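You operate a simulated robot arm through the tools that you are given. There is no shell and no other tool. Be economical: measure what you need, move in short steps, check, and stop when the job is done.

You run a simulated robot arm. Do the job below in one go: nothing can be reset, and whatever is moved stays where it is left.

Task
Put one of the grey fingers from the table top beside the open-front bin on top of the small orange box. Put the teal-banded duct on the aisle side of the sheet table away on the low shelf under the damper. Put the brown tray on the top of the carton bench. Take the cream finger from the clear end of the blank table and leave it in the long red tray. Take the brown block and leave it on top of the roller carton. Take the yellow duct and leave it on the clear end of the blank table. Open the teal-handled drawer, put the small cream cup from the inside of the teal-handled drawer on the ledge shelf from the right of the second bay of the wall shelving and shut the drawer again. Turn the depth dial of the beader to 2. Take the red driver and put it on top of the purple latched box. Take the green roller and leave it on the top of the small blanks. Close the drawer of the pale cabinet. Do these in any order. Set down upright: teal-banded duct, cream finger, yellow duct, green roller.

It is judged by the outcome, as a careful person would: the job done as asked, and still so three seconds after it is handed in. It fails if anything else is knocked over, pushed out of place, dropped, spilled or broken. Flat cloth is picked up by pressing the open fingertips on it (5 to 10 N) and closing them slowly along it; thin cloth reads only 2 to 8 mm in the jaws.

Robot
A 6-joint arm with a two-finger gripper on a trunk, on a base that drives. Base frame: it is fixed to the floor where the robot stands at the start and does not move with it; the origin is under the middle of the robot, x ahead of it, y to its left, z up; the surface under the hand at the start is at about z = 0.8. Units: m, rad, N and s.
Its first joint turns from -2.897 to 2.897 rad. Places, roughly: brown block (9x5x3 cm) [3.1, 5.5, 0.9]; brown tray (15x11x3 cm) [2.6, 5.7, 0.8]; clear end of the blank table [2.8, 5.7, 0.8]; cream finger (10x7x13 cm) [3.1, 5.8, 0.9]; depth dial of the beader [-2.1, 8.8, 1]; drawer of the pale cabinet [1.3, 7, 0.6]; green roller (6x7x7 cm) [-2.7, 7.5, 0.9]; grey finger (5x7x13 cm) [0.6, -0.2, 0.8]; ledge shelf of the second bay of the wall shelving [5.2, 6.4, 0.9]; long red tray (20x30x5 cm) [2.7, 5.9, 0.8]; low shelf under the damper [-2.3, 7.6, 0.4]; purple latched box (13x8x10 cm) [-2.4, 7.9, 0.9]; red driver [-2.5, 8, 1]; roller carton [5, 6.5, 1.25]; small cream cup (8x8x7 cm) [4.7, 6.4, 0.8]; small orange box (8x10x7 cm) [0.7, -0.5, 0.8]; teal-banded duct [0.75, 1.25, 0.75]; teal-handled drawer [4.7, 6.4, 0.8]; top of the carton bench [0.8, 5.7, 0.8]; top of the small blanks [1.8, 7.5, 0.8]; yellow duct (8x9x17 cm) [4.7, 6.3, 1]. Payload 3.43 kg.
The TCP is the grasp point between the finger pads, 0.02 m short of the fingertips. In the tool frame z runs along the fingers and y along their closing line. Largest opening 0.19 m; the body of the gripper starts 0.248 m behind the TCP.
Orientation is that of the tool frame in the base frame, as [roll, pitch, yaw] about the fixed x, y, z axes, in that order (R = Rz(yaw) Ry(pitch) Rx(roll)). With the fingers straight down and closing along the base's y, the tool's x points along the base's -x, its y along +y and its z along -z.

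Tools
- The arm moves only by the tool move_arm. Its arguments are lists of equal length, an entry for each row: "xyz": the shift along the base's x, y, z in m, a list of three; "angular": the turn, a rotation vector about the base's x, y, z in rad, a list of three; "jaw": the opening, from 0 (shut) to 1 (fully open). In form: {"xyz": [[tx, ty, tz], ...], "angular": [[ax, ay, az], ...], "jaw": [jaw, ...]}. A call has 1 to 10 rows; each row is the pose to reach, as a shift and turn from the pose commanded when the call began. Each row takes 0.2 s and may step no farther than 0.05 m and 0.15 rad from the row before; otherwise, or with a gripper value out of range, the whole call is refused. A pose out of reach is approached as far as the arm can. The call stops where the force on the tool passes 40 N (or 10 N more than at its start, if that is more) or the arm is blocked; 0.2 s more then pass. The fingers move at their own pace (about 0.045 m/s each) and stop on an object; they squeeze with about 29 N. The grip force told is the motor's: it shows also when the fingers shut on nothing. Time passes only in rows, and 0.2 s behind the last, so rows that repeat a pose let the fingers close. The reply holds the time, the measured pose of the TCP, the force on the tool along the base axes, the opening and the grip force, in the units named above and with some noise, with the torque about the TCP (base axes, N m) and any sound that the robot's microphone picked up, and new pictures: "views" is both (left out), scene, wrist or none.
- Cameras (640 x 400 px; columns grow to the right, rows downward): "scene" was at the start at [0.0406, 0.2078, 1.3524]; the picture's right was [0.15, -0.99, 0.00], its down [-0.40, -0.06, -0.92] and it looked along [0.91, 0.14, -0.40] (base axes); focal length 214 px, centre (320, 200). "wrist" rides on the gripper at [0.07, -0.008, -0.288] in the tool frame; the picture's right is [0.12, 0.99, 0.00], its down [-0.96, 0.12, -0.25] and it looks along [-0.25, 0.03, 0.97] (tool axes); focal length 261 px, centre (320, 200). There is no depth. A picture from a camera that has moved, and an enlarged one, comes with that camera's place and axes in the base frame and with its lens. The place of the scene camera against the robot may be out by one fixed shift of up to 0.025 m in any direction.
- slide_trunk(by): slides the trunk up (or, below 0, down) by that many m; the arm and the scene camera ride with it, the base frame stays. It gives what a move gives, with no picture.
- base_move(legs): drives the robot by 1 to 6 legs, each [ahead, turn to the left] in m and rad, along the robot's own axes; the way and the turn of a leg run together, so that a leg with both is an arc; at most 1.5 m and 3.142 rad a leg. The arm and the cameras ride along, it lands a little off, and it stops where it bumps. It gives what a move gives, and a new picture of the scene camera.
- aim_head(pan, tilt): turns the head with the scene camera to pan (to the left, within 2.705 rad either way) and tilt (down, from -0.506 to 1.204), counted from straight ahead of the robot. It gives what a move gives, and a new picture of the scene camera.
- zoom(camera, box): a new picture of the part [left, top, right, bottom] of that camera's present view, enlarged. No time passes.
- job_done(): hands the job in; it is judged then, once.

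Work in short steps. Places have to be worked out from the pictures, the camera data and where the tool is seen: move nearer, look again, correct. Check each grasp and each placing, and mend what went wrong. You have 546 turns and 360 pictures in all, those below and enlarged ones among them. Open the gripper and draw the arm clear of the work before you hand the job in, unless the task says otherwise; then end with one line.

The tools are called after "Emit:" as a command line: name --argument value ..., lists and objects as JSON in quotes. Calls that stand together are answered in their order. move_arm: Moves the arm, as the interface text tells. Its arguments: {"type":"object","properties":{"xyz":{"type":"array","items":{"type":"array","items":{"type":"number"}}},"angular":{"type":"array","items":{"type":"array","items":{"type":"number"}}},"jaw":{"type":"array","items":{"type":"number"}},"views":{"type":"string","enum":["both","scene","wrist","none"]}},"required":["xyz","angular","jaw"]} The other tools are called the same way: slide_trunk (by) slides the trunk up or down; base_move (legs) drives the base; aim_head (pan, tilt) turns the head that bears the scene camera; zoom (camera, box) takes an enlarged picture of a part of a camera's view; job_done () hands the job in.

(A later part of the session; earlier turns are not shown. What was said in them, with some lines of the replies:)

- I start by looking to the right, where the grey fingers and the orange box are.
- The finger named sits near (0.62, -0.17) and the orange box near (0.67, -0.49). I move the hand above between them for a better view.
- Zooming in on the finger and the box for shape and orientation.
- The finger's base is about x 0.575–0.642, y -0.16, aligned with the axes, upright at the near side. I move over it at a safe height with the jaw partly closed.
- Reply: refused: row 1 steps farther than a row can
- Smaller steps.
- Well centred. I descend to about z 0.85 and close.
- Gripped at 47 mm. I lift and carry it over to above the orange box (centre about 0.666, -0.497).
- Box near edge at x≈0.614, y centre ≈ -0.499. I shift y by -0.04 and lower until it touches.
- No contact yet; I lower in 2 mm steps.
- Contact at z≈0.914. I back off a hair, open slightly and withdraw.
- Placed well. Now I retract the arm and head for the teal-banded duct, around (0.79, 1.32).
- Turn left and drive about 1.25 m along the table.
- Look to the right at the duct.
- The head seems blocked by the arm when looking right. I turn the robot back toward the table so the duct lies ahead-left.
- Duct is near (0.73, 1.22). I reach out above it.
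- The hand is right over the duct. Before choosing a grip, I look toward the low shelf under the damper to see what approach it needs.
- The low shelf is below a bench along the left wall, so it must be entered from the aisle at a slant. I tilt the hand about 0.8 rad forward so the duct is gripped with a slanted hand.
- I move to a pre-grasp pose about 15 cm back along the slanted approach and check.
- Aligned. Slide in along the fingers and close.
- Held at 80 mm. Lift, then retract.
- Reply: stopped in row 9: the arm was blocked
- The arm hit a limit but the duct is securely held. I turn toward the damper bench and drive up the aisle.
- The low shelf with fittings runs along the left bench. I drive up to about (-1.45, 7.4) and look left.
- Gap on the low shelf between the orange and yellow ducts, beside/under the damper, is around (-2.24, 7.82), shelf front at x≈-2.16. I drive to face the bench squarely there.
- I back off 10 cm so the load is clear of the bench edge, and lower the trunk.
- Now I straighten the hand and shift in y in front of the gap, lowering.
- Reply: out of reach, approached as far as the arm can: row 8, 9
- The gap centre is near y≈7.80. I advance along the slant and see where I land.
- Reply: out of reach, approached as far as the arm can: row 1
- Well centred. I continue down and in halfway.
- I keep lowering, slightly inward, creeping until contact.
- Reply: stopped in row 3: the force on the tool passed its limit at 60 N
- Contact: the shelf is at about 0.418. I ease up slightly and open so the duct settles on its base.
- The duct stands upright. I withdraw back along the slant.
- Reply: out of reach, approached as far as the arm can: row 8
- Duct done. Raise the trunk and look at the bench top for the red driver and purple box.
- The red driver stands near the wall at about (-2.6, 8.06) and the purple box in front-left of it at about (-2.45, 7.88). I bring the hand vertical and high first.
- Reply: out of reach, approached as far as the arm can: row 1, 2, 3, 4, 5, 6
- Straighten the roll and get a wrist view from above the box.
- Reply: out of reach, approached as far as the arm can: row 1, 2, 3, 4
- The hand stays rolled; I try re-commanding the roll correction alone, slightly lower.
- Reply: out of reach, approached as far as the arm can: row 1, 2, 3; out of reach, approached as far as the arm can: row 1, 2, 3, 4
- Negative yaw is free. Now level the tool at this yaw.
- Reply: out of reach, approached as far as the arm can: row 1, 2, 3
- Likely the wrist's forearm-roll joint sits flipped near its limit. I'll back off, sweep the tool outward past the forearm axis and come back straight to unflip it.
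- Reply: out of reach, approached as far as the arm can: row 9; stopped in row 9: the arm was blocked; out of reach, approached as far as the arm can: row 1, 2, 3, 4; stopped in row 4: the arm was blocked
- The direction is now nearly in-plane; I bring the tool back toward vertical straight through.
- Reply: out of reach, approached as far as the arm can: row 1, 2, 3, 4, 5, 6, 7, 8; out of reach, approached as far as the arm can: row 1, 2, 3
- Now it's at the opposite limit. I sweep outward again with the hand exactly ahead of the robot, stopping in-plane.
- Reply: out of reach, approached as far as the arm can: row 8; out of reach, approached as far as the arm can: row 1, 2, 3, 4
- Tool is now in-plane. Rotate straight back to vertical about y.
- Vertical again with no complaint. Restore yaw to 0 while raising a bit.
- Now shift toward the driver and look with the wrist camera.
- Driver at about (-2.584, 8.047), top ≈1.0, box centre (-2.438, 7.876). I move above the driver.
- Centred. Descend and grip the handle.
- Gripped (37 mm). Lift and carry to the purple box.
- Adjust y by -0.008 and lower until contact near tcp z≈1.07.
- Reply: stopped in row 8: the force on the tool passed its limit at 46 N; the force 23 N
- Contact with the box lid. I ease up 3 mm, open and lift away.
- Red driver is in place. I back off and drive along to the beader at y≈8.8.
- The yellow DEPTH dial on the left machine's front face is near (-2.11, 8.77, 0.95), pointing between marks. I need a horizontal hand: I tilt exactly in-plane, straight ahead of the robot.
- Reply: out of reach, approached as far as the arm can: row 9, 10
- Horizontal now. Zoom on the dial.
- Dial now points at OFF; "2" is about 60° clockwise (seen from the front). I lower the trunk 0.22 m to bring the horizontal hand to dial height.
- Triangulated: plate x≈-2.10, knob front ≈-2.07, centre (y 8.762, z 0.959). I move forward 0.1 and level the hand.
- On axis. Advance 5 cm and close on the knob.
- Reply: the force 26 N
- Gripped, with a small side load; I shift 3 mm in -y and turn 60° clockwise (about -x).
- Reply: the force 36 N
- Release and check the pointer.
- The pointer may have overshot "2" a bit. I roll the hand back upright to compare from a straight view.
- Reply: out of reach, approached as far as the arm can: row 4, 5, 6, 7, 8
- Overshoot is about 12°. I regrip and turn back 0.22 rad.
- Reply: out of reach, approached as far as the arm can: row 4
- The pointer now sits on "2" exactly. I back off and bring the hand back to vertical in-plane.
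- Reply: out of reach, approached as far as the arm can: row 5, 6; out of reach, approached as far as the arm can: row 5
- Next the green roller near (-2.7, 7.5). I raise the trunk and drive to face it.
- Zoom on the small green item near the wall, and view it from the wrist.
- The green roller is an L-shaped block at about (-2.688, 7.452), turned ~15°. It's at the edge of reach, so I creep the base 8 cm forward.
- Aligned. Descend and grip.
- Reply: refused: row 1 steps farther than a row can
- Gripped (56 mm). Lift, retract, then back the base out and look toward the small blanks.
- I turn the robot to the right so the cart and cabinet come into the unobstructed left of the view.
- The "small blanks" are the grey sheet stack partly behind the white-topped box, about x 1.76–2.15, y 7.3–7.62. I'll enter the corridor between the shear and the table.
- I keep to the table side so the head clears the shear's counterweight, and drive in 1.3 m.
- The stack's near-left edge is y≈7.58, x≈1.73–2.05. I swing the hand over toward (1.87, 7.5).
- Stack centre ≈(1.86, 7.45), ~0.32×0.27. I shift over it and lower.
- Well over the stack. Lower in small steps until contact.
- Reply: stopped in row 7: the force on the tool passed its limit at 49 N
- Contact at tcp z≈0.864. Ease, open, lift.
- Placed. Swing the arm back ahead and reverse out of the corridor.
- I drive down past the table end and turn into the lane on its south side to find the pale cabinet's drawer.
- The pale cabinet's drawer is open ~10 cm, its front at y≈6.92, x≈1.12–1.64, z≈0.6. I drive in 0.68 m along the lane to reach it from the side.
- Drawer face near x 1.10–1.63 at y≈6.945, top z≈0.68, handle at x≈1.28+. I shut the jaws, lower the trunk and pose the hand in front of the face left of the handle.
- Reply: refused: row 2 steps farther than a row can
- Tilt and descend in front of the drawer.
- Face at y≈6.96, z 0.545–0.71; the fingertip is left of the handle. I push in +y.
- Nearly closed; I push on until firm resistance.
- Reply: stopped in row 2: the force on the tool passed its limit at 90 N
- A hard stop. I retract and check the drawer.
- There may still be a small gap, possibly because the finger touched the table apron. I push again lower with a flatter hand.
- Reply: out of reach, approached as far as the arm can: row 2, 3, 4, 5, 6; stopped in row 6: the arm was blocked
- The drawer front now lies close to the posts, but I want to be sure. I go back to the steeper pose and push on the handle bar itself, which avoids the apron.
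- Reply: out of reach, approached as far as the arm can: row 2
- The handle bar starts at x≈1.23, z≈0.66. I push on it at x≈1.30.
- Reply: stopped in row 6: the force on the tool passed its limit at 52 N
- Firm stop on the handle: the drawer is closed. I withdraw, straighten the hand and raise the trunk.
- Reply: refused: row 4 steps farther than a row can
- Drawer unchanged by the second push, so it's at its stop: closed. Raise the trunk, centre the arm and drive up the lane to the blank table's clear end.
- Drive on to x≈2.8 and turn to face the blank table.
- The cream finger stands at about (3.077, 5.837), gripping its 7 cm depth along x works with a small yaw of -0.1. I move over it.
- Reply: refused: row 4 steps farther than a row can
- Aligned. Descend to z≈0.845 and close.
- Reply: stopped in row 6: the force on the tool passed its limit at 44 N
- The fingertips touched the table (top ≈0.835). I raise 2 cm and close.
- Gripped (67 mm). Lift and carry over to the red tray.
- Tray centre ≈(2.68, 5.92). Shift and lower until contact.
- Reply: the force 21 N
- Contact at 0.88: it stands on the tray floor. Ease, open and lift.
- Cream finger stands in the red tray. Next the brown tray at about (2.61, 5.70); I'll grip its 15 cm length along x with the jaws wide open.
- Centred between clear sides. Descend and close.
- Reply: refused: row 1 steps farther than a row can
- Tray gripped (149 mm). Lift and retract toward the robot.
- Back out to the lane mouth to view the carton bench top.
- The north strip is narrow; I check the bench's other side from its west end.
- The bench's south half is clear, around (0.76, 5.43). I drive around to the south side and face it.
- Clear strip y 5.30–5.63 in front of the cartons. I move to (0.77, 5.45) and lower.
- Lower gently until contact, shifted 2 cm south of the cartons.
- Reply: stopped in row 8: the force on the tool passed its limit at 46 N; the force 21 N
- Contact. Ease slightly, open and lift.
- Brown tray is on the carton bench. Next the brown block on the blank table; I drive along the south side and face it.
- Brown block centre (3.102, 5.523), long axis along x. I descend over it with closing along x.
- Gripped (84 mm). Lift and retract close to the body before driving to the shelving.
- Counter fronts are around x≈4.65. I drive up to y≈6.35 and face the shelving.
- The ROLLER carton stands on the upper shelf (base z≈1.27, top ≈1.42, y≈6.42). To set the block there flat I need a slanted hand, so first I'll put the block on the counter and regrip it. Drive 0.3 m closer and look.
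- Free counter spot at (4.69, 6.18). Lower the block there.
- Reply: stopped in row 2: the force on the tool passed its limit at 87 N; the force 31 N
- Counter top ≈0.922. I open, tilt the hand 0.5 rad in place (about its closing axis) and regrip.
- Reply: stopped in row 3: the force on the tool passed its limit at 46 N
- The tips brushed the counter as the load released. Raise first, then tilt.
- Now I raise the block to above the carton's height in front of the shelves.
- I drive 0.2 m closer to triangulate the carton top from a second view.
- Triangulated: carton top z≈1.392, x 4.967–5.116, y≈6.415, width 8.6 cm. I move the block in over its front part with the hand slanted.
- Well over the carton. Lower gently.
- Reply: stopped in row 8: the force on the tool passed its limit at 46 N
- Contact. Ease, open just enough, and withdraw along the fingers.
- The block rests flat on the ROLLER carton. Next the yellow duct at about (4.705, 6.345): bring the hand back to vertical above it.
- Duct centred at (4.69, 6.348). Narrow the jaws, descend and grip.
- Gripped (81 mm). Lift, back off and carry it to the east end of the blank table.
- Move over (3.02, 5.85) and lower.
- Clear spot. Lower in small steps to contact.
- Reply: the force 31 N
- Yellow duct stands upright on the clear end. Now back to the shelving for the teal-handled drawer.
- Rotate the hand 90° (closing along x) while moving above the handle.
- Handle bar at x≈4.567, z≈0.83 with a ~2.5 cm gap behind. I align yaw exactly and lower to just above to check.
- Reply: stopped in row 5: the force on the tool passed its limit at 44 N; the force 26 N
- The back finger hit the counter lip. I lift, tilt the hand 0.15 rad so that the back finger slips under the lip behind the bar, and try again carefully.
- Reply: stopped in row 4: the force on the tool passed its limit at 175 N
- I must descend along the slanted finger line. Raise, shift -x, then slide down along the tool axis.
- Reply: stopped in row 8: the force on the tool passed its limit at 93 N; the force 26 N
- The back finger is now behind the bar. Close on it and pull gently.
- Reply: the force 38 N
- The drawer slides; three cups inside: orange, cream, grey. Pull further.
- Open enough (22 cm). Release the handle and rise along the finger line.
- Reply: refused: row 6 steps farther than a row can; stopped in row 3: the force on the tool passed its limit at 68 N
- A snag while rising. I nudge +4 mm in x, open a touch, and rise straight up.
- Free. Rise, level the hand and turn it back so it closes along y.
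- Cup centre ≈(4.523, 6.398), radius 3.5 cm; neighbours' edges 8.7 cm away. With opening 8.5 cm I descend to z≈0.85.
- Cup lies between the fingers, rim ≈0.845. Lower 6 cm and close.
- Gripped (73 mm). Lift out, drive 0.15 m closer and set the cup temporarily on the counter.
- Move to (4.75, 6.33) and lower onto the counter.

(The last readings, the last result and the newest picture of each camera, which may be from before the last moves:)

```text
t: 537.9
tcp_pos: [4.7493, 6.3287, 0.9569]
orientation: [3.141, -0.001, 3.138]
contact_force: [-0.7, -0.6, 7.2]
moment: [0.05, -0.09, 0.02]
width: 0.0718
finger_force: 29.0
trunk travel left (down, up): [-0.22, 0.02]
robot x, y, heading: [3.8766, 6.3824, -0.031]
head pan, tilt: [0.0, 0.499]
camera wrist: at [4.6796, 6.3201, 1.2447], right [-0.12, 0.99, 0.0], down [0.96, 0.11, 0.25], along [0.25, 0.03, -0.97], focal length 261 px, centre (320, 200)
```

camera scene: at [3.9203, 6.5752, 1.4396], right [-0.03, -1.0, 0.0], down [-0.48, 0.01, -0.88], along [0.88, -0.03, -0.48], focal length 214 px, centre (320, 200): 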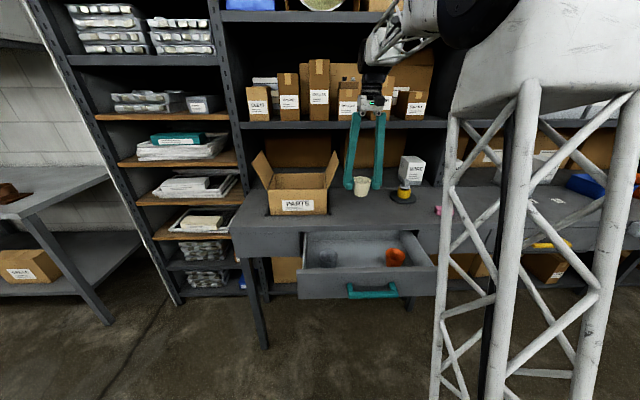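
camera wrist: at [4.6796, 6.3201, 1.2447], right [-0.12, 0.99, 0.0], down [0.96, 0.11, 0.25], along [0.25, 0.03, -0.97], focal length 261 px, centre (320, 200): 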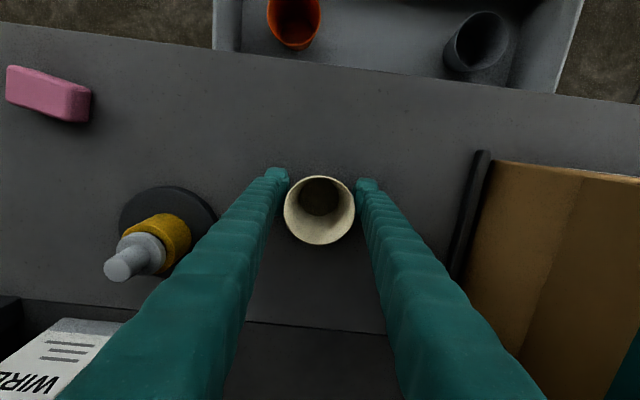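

On the counter. Release and lift clear.

Emit:
move_arm --xyz '[[0, 0, 0.002], [0, 0, 0.002], [0, 0, 0.002], [0, 0, 0.04], [0, 0, 0.085], [0, 0, 0.13], [0, 0, 0.17]]' --angular '[[0, 0, 0], [0, 0, 0], [0, 0, 0], [0, 0, 0], [0, 0, 0], [0, 0, 0], [0, 0, 0]]' --jaw '[0.45, 0.5, 0.5, 0.5, 0.5, 0.5, 0.5]' --views "wrist"

```text
t: 539.5
tcp_pos: [4.7552, 6.3269, 1.1278]
orientation: [-3.141, 0.003, 3.137]
contact_force: [0.6, -0.1, -1.3]
moment: [-0.01, 0.0, 0.0]
width: 0.0949
finger_force: 0.1
trunk travel left (down, up): [-0.22, 0.02]
robot x, y, heading: [3.8734, 6.3824, -0.035]
head pan, tilt: [0.0, 0.499]
camera wrist: at [4.6839, 6.3194, 1.4153], right [-0.12, 0.99, 0.0], down [0.96, 0.11, 0.25], along [0.25, 0.03, -0.97], focal length 261 px, centre (320, 200)
```

wrist: 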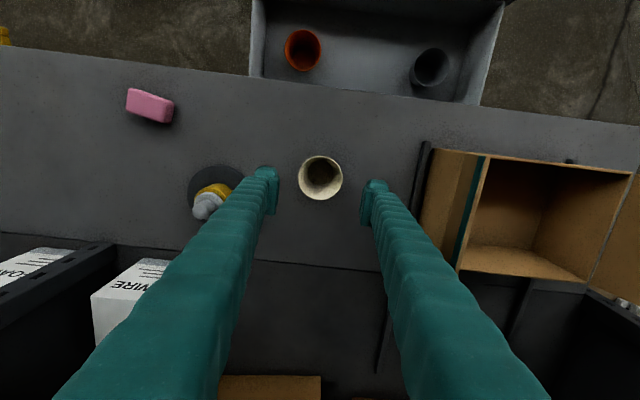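

Cup stands on the counter. Now shut the drawer: back off, lower closed fingers in front of the handle bar.

Emit:
base_move --legs '[[-0.25, 0]]'

Emit:
move_arm --xyz '[[-0.04, 0.01, 0], [-0.08, 0.02, 0], [-0.12, 0.03, 0], [-0.165, 0.04, 0], [-0.21, 0.05, 0], [-0.25, 0.06, -0.01], [-0.27, 0.07, -0.04], [-0.27, 0.07, -0.08]]' --angular '[[0, 0, 0], [0, 0, 0], [0, 0, 0], [0, 0, 0], [0, 0, 0], [0, 0, 0], [0, 0, 0], [0, 0, 0]]' --jaw '[0.4, 0.3, 0.2, 0.1, 0, 0, 0, 0]' --views "both"

```text
t: 541.4
tcp_pos: [4.4981, 6.3358, 1.1281]
orientation: [3.142, 0.002, 3.136]
contact_force: [0.5, -0.6, 0.2]
moment: [0.02, 0.0, 0.01]
width: 0.0952
finger_force: 0.1
trunk travel left (down, up): [-0.22, 0.02]
robot x, y, heading: [3.6176, 6.3889, -0.033]
head pan, tilt: [0.0, 0.499]
camera scene: at [3.6637, 6.5832, 1.4396], right [-0.03, -1.0, 0.0], down [-0.48, 0.02, -0.88], along [0.88, -0.03, -0.48], focal length 214 px, centre (320, 200)
```

scene: 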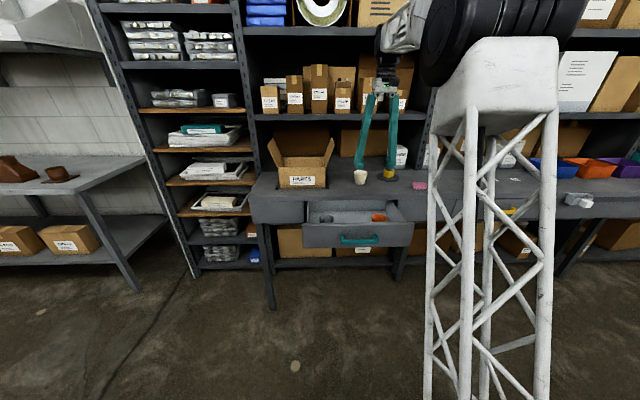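

```text
t: 543.2
tcp_pos: [4.2276, 6.4023, 1.0476]
orientation: [3.141, 0.002, 3.138]
contact_force: [0.0, -0.5, 0.4]
moment: [-0.05, -0.07, -0.03]
width: 0.0
finger_force: 28.9
trunk travel left (down, up): [-0.22, 0.02]
robot x, y, heading: [3.6173, 6.3911, -0.031]
head pan, tilt: [0.0, 0.499]
camera scene: at [3.6632, 6.5833, 1.4397], right [-0.03, -1.0, 0.0], down [-0.48, 0.02, -0.88], along [0.88, -0.03, -0.48], focal length 214 px, centre (320, 200)
camera wrist: at [4.1574, 6.3937, 1.3351], right [-0.11, 0.99, 0.0], down [0.96, 0.11, 0.25], along [0.25, 0.03, -0.97], focal length 261 px, centre (320, 200)
```

scene: 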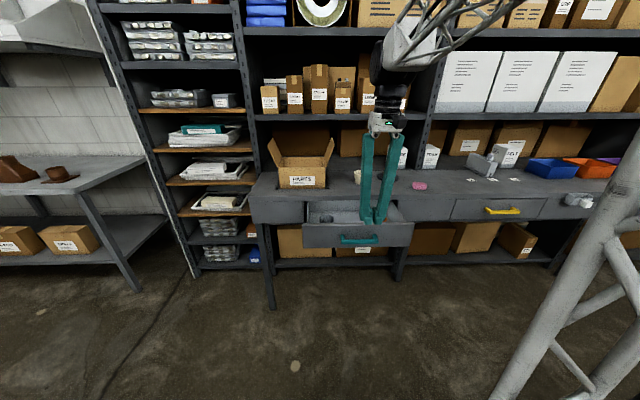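
wrist: 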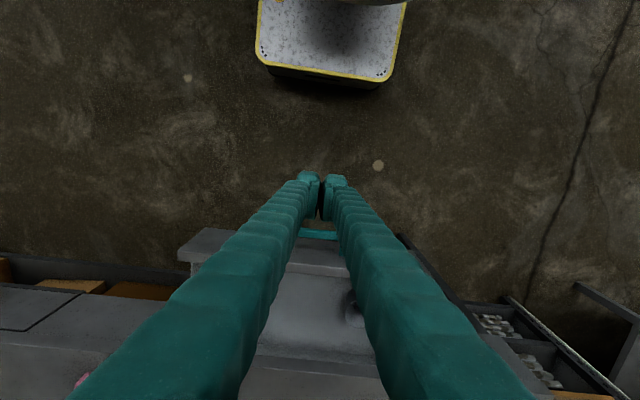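

In front of the handle. Lower to handle height, then push forward.

Emit:
move_arm --xyz '[[0, 0, -0.05], [0, 0, -0.1], [0, 0, -0.15], [0, 0, -0.2], [0.03, 0, -0.215], [0.07, 0, -0.215], [0.11, 0, -0.215], [0.15, 0, -0.215], [0.19, 0, -0.215]]' --angular '[[0, 0, 0], [0, 0, 0], [0, 0, 0], [0, 0, 0], [0, 0, 0], [0, 0, 0], [0, 0, 0], [0, 0, 0], [0, 0, 0]]' --jaw '[0, 0, 0, 0, 0, 0, 0, 0, 0]' --views "wrist"

Emit:
move_arm --xyz '[[0.03, 0, 0], [0.06, 0, 0], [0.085, 0, 0], [0.1, 0, 0], [0.11, 0, 0], [0.12, 0, 0], [0.13, 0, 0], [0.14, 0, 0]]' --angular '[[0, 0, 0], [0, 0, 0], [0, 0, 0], [0, 0, 0], [0, 0, 0], [0, 0, 0], [0, 0, 0], [0, 0, 0]]' --jaw '[0, 0, 0, 0, 0, 0, 0, 0]' --views "both"

```text
t: 545.2
tcp_pos: [4.42, 6.405, 0.8325]
orientation: [-3.141, 0.002, 3.138]
contact_force: [-1.3, 0.5, 0.9]
moment: [0.0, -0.11, 0.0]
width: 0.0002
finger_force: 34.1
trunk travel left (down, up): [-0.22, 0.02]
robot x, y, heading: [3.6203, 6.3915, -0.027]
head pan, tilt: [0.0, 0.499]
camera wrist: at [4.3482, 6.3971, 1.1203], right [-0.12, 0.99, 0.0], down [0.96, 0.11, 0.25], along [0.25, 0.03, -0.97], focal length 261 px, centre (320, 200)
```

wrist: 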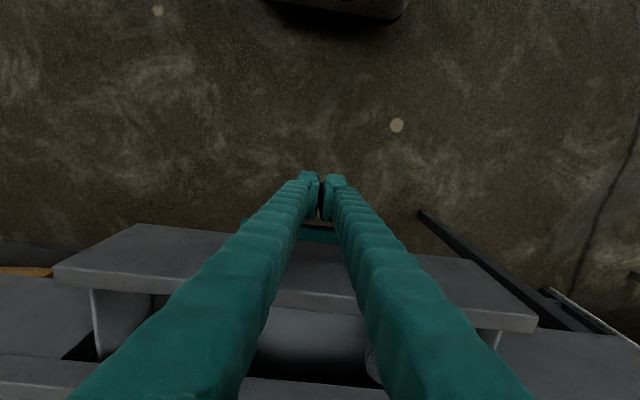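

```text
t: 546.8
tcp_pos: [4.5405, 6.4059, 0.8297]
orientation: [-3.14, -0.012, 3.139]
contact_force: [-0.4, 0.1, -1.3]
moment: [-0.04, -0.04, 0.0]
width: 0.0
finger_force: 34.0
trunk travel left (down, up): [-0.22, 0.02]
robot x, y, heading: [3.6154, 6.3899, -0.03]
head pan, tilt: [0.0, 0.499]
stopped in row 8: the force on the tool passed its limit at 49 N (the readings are from after the stop); the commanded pose is now the measured one
camera scene: at [3.6631, 6.5833, 1.4396], right [-0.03, -1.0, 0.0], down [-0.48, 0.02, -0.88], along [0.88, -0.03, -0.48], focal length 214 px, centre (320, 200)
camera wrist: at [4.472, 6.3973, 1.1183], right [-0.12, 0.99, 0.0], down [0.96, 0.11, 0.24], along [0.24, 0.03, -0.97], focal length 261 px, centre (320, 200)
```

scene: 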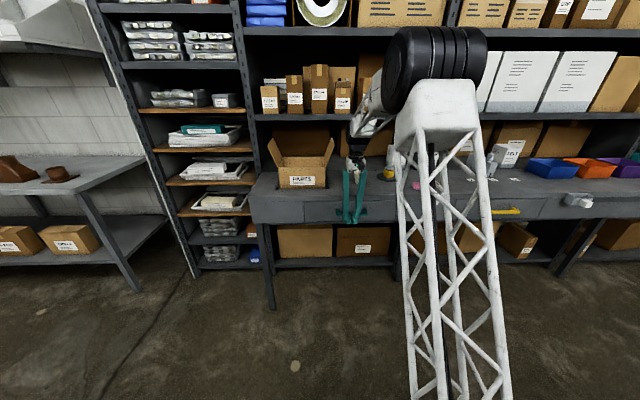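
wrist: 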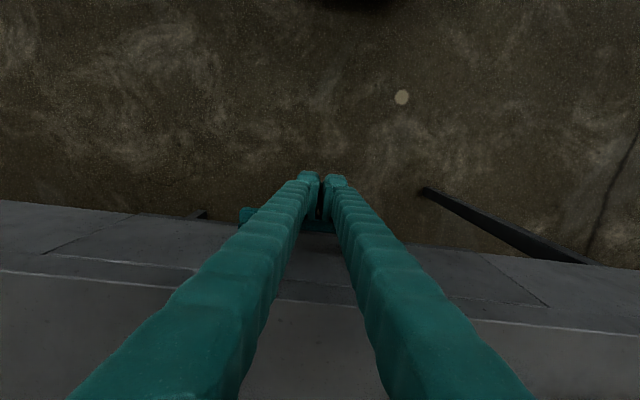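

The drawer is shut (firm stop at the expected place). Back off, rise, then drive up to the counter for the cup.

Emit:
move_arm --xyz '[[-0.04, 0, 0], [-0.08, 0, 0], [-0.1, 0, 0.04], [-0.1, 0, 0.085], [-0.1, 0, 0.13], [-0.1, 0, 0.175], [-0.1, 0, 0.22], [-0.1, -0.02, 0.265], [-0.1, -0.04, 0.31], [-0.1, -0.06, 0.35]]' --angular '[[0, 0, 0], [0, 0, 0], [0, 0, 0], [0, 0, 0], [0, 0, 0], [0, 0, 0], [0, 0, 0], [0, 0, 0], [0, 0, 0], [0, 0, 0]]' --jaw '[0, 0, 0, 0, 0, 0.1, 0.2, 0.4, 0.5, 0.55]' --views "scene"

Emit:
zoom --camera "scene" --box '[240, 150, 420, 260]'

```text
t: 549.0
tcp_pos: [4.4422, 6.3454, 1.183]
orientation: [-3.141, -0.011, 3.136]
contact_force: [0.2, 0.7, -0.2]
moment: [-0.06, -0.01, 0.0]
width: 0.1012
finger_force: 0.1
trunk travel left (down, up): [-0.22, 0.02]
robot x, y, heading: [3.6151, 6.3884, -0.03]
head pan, tilt: [0.0, 0.499]
camera scene: at [3.6632, 6.5834, 1.4395], right [-0.03, -1.0, 0.0], down [-0.48, 0.01, -0.88], along [0.88, -0.03, -0.48], focal length 214 px, centre (320, 200)
```

scene: 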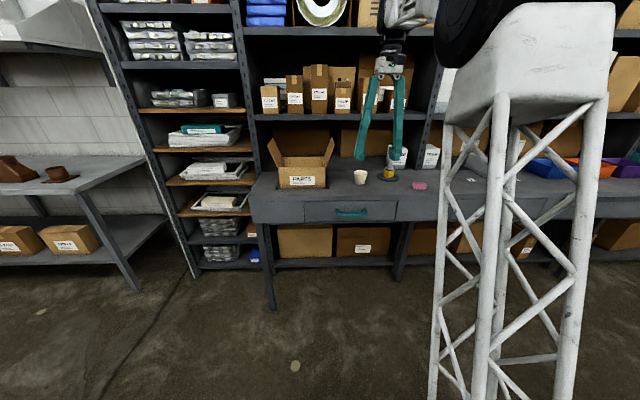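

```text
3.56 times, centred on (330, 205) of scene
camera zoom: at [3.6632, 6.5834, 1.4395], right [-0.03, -1.0, 0.0], down [-0.48, 0.01, -0.88], along [0.88, -0.03, -0.48], focal length 763 px, centre (284, 182)
```

zoom: 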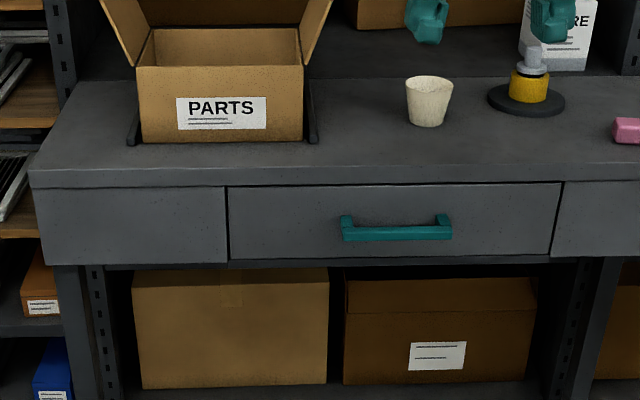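

Drawer flush. Retract the arm a bit, then drive 0.5 m closer.

Emit:
move_arm --xyz '[[-0.045, 0, 0], [-0.09, 0, 0.01], [-0.135, 0, 0.02], [-0.18, 0, 0.03], [-0.22, 0, 0.03]]' --angular '[[0, 0, 0], [0, 0, 0], [0, 0, 0], [0, 0, 0], [0, 0, 0]]' --jaw '[0.55, 0.55, 0.55, 0.55, 0.55]' --views "none"

Emit:
base_move --legs '[[0.5, 0]]'

```text
t: 550.2
tcp_pos: [4.2198, 6.3481, 1.2102]
orientation: [3.14, -0.012, 3.138]
contact_force: [-0.1, 0.3, 0.4]
moment: [0.01, 0.2, -0.04]
width: 0.1048
finger_force: 0.0
trunk travel left (down, up): [-0.22, 0.02]
robot x, y, heading: [3.6156, 6.3925, -0.032]
head pan, tilt: [0.0, 0.499]
```

```text
t: 553.2
tcp_pos: [4.7266, 6.323, 1.2117]
orientation: [3.141, -0.011, 3.128]
contact_force: [-0.1, 0.1, 0.0]
moment: [-0.02, -0.02, 0.02]
width: 0.1047
finger_force: 0.1
trunk travel left (down, up): [-0.22, 0.02]
robot x, y, heading: [4.1254, 6.3719, -0.039]
head pan, tilt: [0.0, 0.499]
camera scene: at [4.1727, 6.5643, 1.4396], right [-0.04, -1.0, 0.0], down [-0.48, 0.02, -0.88], along [0.88, -0.04, -0.48], focal length 214 px, centre (320, 200)
```

scene: 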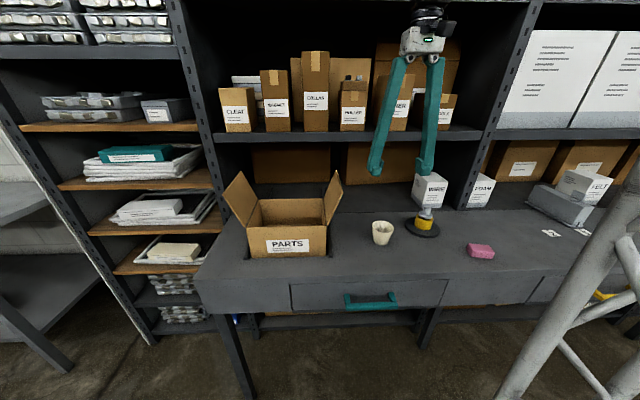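

I back 0.13 m so the slanted grip stays well away from the wrist's singular range, then tilt and approach the cup.

Emit:
base_move --legs '[[-0.13, 0]]'

Emit:
move_arm --xyz '[[0, 0, -0.02], [0, 0, -0.04], [0.01, 0, -0.06], [0.02, 0, -0.08], [0.03, 0, -0.1]]' --angular '[[-0.002, -0.12, 0], [-0.004, -0.24, 0], [-0.005, -0.36, 0], [-0.007, -0.48, 0], [-0.0075, -0.55, 0]]' --jaw '[0.5, 0.5, 0.5, 0.5, 0.5]' --views "wrist"

```text
t: 554.4
tcp_pos: [4.597, 6.3289, 1.2123]
orientation: [-3.141, -0.01, 3.127]
contact_force: [-0.2, 0.5, 0.1]
moment: [0.0, 0.05, 0.0]
width: 0.1043
finger_force: 0.0
trunk travel left (down, up): [-0.22, 0.02]
robot x, y, heading: [3.9949, 6.3801, -0.041]
head pan, tilt: [0.0, 0.499]
camera scene: at [4.0426, 6.5697, 1.4396], right [-0.04, -1.0, 0.0], down [-0.48, 0.02, -0.88], along [0.88, -0.04, -0.48], focal length 214 px, centre (320, 200)
```

scene: 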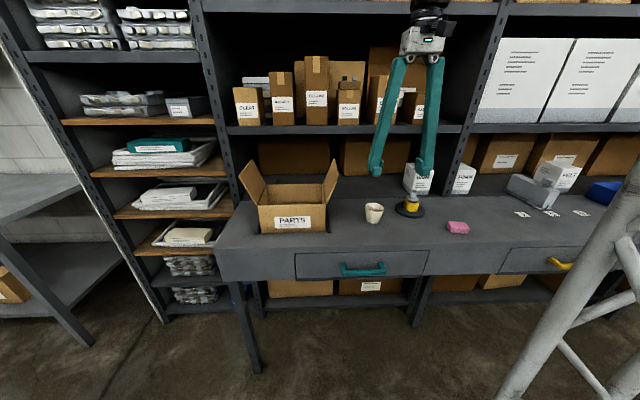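

```text
t: 555.6
tcp_pos: [4.6266, 6.3311, 1.1093]
orientation: [3.141, 0.541, 3.127]
contact_force: [0.6, 0.0, 0.4]
moment: [-0.01, 0.02, 0.06]
width: 0.0952
finger_force: 0.0
trunk travel left (down, up): [-0.22, 0.02]
robot x, y, heading: [3.9933, 6.3759, -0.043]
head pan, tilt: [0.0, 0.499]
camera wrist: at [4.4177, 6.3247, 1.3199], right [-0.09, 0.99, -0.06], down [0.7, 0.11, 0.71], along [0.71, 0.02, -0.7], focal length 261 px, centre (320, 200)
```

wrist: 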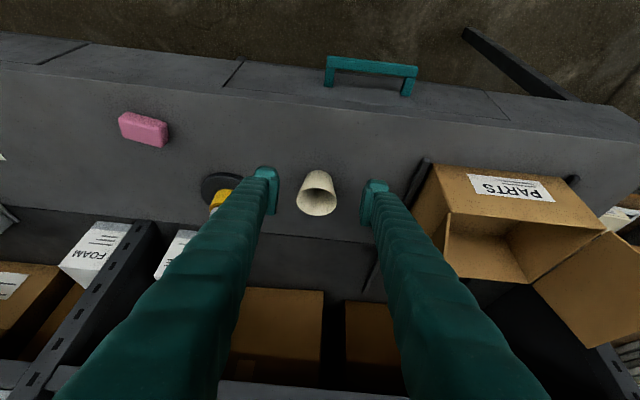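

Cup at (4.75, 6.33). Slide in along the slant and grip.

Emit:
move_arm --xyz '[[0.032, 0, 0], [0.05, 0, -0.03], [0.073, 0, -0.068], [0.096, 0, -0.106], [0.111, 0, -0.132], [0.121, 0, -0.149], [0.121, 0, -0.149], [0.121, 0, -0.149], [0.121, 0, -0.149]]' --angular '[[0, 0, 0], [0, 0, 0], [0, 0, 0], [0, 0, 0], [0, 0, 0], [0, 0, 0], [0, 0, 0], [0, 0, 0], [0, 0, 0]]' --jaw '[0.5, 0.5, 0.5, 0.5, 0.5, 0.5, 0, 0, 0]' --views "wrist"

```text
t: 557.6
tcp_pos: [4.7477, 6.3313, 0.9623]
orientation: [-3.14, 0.54, 3.128]
contact_force: [0.6, 0.2, 2.8]
moment: [-0.04, -0.14, -0.01]
width: 0.0718
finger_force: 28.7
trunk travel left (down, up): [-0.22, 0.02]
robot x, y, heading: [3.9907, 6.3797, -0.04]
head pan, tilt: [0.0, 0.499]
camera wrist: at [4.5388, 6.3253, 1.1725], right [-0.09, 0.99, -0.06], down [0.7, 0.11, 0.71], along [0.71, 0.02, -0.7], focal length 261 px, centre (320, 200)
```

wrist: 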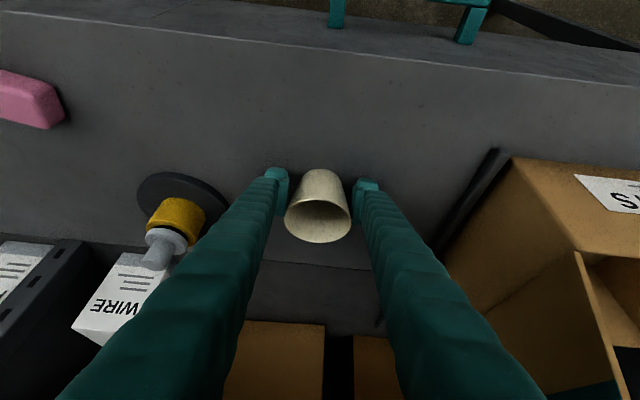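

Gripped (72 mm). Lift 2.5 cm and drive forward 0.15 m, then look.

Emit:
move_arm --xyz '[[0, 0, 0.012], [0, 0, 0.025]]' --angular '[[0, 0, 0], [0, 0, 0]]' --jaw '[0, 0]' --views "none"

Emit:
base_move --legs '[[0.15, 0]]'

Emit:
move_arm --xyz '[[0.02, 0.005, 0]]' --angular '[[0, 0, 0]]' --jaw '[0]' --views "wrist"

```text
t: 558.2
tcp_pos: [4.7475, 6.3306, 0.9871]
orientation: [-3.141, 0.54, 3.127]
contact_force: [-0.3, 0.1, -0.5]
moment: [0.04, 0.02, -0.02]
width: 0.0715
finger_force: 28.8
trunk travel left (down, up): [-0.22, 0.02]
robot x, y, heading: [3.9943, 6.3779, -0.041]
head pan, tilt: [0.0, 0.499]
```

```text
t: 559.6
tcp_pos: [4.8994, 6.3289, 0.9869]
orientation: [-3.141, 0.54, 3.132]
contact_force: [0.5, 0.1, 0.2]
moment: [0.01, 0.01, -0.01]
width: 0.0712
finger_force: 29.0
trunk travel left (down, up): [-0.22, 0.02]
robot x, y, heading: [4.1507, 6.3724, -0.039]
head pan, tilt: [0.0, 0.499]
camera scene: at [4.1934, 6.5641, 1.4396], right [-0.04, -1.0, 0.0], down [-0.48, 0.02, -0.88], along [0.88, -0.03, -0.48], focal length 214 px, centre (320, 200)
```

scene: 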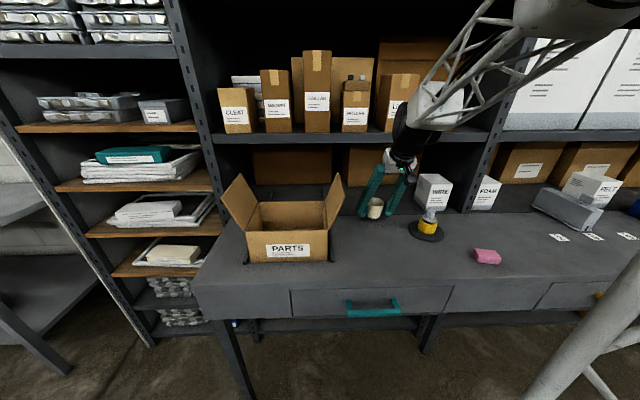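

```text
t: 560.0
tcp_pos: [4.9196, 6.3306, 0.9873]
orientation: [-3.141, 0.539, 3.135]
contact_force: [-0.7, 0.9, -0.2]
moment: [-0.01, -0.06, 0.0]
width: 0.0711
finger_force: 29.4
trunk travel left (down, up): [-0.22, 0.02]
robot x, y, heading: [4.1507, 6.3688, -0.032]
head pan, tilt: [0.0, 0.499]
camera wrist: at [4.7106, 6.3247, 1.1976], right [-0.09, 0.99, -0.06], down [0.7, 0.11, 0.71], along [0.71, 0.02, -0.7], focal length 261 px, centre (320, 200)
```

wrist: 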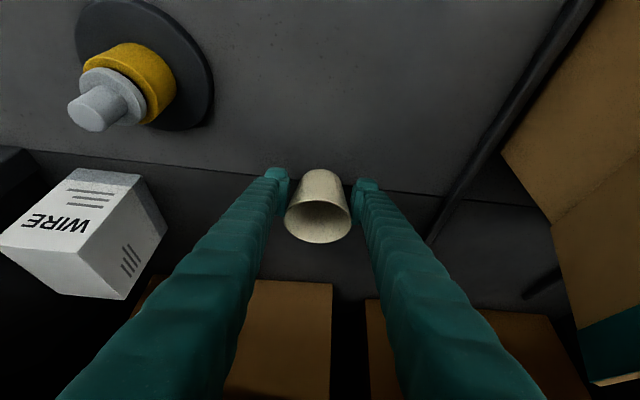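

The ledge begins at x≈4.95 and is free to ≈5.26. Move in to x≈5.04 and lower.

Emit:
move_arm --xyz '[[0.04, 0, -0.003], [0.08, 0, -0.005], [0.12, 0, -0.005], [0.12, 0, -0.015], [0.12, 0, -0.021], [0.12, 0, -0.026], [0.12, 0, -0.031], [0.12, 0, -0.036]]' --angular '[[0, 0, 0], [0, 0, 0], [0, 0, 0], [0, 0, 0], [0, 0, 0], [0, 0, 0], [0, 0, 0], [0, 0, 0]]' --jaw '[0, 0, 0, 0, 0, 0, 0, 0]' --views "wrist"

```text
t: 561.8
tcp_pos: [5.0393, 6.3323, 0.9551]
orientation: [-3.14, 0.544, 3.133]
contact_force: [-1.9, -0.8, 27.3]
moment: [0.02, -0.1, 0.02]
width: 0.0667
finger_force: 28.9
trunk travel left (down, up): [-0.22, 0.02]
robot x, y, heading: [4.1466, 6.3686, -0.031]
head pan, tilt: [0.0, 0.499]
camera wrist: at [4.8297, 6.3256, 1.1638], right [-0.09, 0.99, -0.06], down [0.7, 0.11, 0.71], along [0.71, 0.02, -0.7], focal length 261 px, centre (320, 200)
```

wrist: 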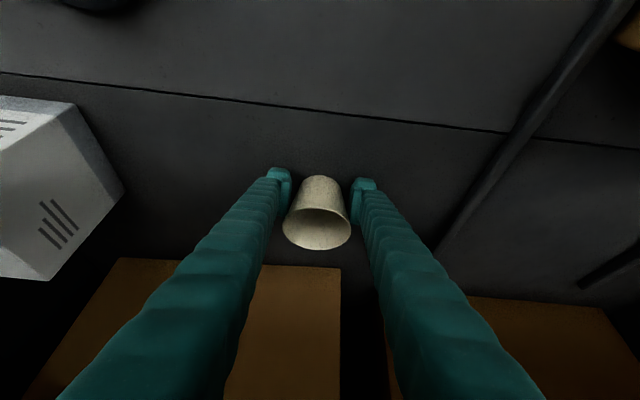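

Cup stands on the ledge. Ease, open and withdraw back along the slant, staying below the plank.

Emit:
move_arm --xyz '[[0, 0, 0.004], [0, 0, 0.004], [0, 0, 0.004], [-0.015, 0, 0.03], [-0.033, 0, 0.058], [-0.065, 0, 0.08], [-0.105, 0, 0.09], [-0.15, 0, 0.095], [-0.195, 0, 0.1], [-0.24, 0, 0.105]]' --angular '[[0, 0, 0], [0, 0, 0], [0, 0, 0], [0, 0, 0], [0, 0, 0], [0, 0, 0], [0, 0, 0], [0, 0, 0], [0, 0, 0], [0, 0, 0]]' --jaw '[0.2, 0.48, 0.52, 0.52, 0.52, 0.52, 0.52, 0.52, 0.52, 0.52]' --views "both"

```text
t: 564.0
tcp_pos: [4.7994, 6.3343, 1.0548]
orientation: [-3.141, 0.54, 3.131]
contact_force: [0.7, -0.1, -0.8]
moment: [0.06, 0.15, -0.02]
width: 0.0988
finger_force: 0.2
trunk travel left (down, up): [-0.22, 0.02]
robot x, y, heading: [4.1501, 6.3717, -0.033]
head pan, tilt: [0.0, 0.499]
camera scene: at [4.1944, 6.564, 1.4396], right [-0.04, -1.0, 0.0], down [-0.48, 0.02, -0.88], along [0.88, -0.03, -0.48], focal length 214 px, centre (320, 200)
camera wrist: at [4.5907, 6.3271, 1.2654], right [-0.09, 0.99, -0.06], down [0.7, 0.11, 0.71], along [0.71, 0.02, -0.71], focal length 261 px, centre (320, 200)
```

scene: 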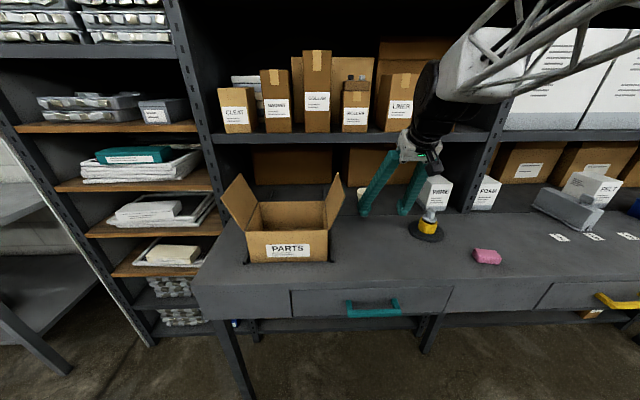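
wrist: 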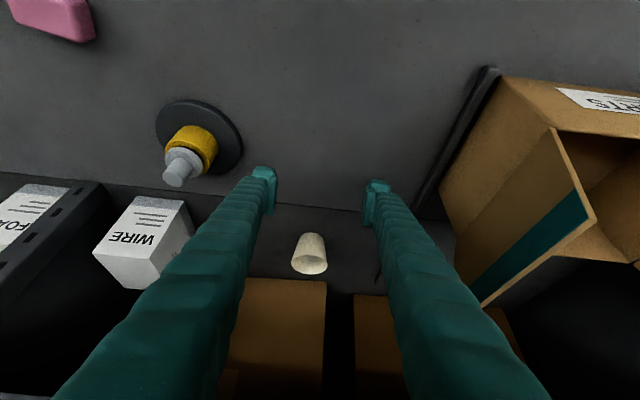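

The cup stands on the ledge. I back away, and double-check the pale cabinet's drawer from the lane's east end.

Emit:
base_move --legs '[[-0.45, 0], [0, 1.571], [0.2, 0]]'

Emit:
aim_head --pan 1.4 --tilt 0.3

```text
t: 571.9
tcp_pos: [3.7472, 7.2419, 1.0573]
orientation: [3.141, 0.541, -1.587]
contact_force: [-0.2, -0.3, 0.4]
moment: [0.01, -0.09, -0.03]
width: 0.099
finger_force: 0.1
trunk travel left (down, up): [-0.22, 0.02]
robot x, y, heading: [3.7032, 6.5886, 1.53]
head pan, tilt: [0.0, 0.499]
camera scene: at [3.5171, 6.6242, 1.4396], right [1.0, -0.04, 0.0], down [-0.02, -0.48, -0.88], along [0.04, 0.88, -0.48], focal length 214 px, centre (320, 200)
```

scene: 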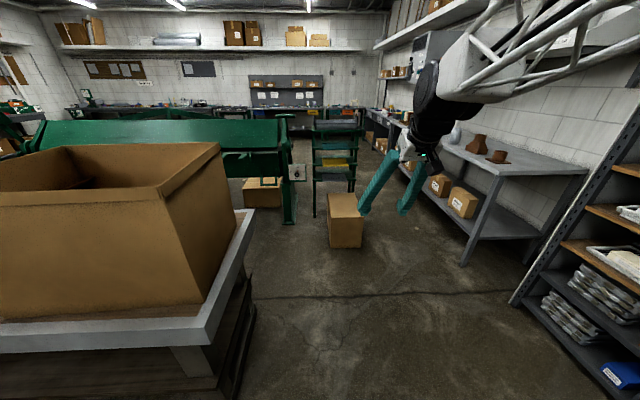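

```text
t: 573.5
tcp_pos: [3.7471, 7.2424, 1.056]
orientation: [-3.14, 0.541, -1.587]
contact_force: [-1.5, -0.4, 0.9]
moment: [0.02, 0.0, 0.01]
width: 0.0988
finger_force: 0.0
trunk travel left (down, up): [-0.22, 0.02]
robot x, y, heading: [3.7051, 6.5942, 1.529]
head pan, tilt: [1.4, 0.3]
camera scene: at [3.4219, 6.5533, 1.458], right [0.21, 0.98, 0.0], down [0.29, -0.06, -0.96], along [-0.93, 0.2, -0.3], focal length 214 px, centre (320, 200)
```

scene: 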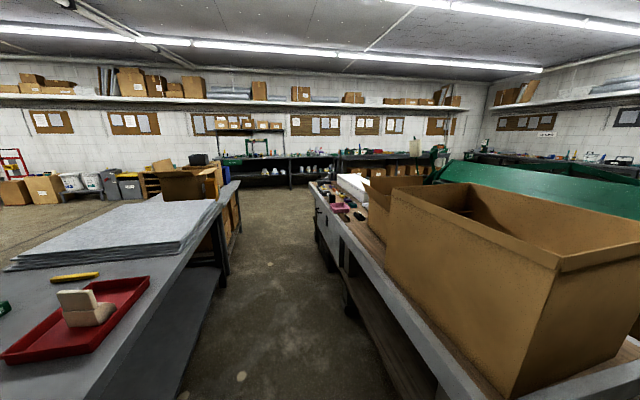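

Emit:
zoom --camera "scene" --box '[0, 250, 170, 370]'

Emit:
zoom --camera "scene" --box '[300, 175, 380, 275]'

```text
3.33 times, centred on (85, 310) of scene
camera zoom: at [3.4219, 6.5533, 1.458], right [0.21, 0.98, 0.0], down [0.29, -0.06, -0.96], along [-0.93, 0.2, -0.3], focal length 715 px, centre (1103, -167)
```

zoom: 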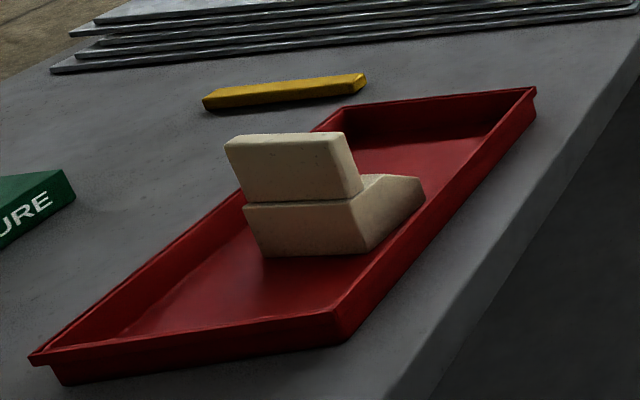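

```text
4.00 times, centred on (340, 225) of scene
camera zoom: at [3.4219, 6.5533, 1.458], right [0.21, 0.98, 0.0], down [0.29, -0.06, -0.96], along [-0.93, 0.2, -0.3], focal length 858 px, centre (240, 100)
```

zoom: 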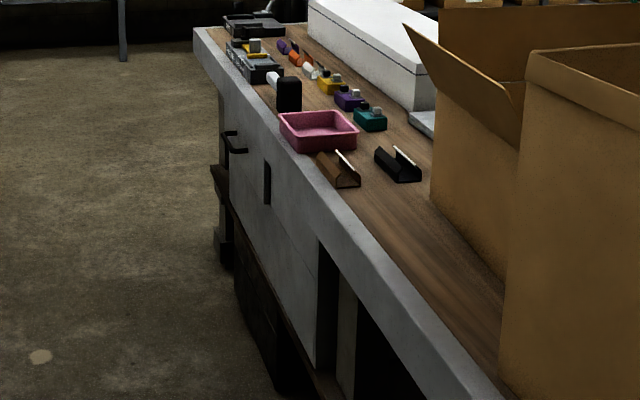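

The pale drawer sits flush, the cream finger stands upright in the tray, and the gripper is open and clear of the work. Handing the job in.

Emit:
job_done

```text
The job is handed in.
```

I did all eleven tasks and handed the job in; each placement looked right in the pictures, and both drawers went to a firm stop when I pushed them shut.
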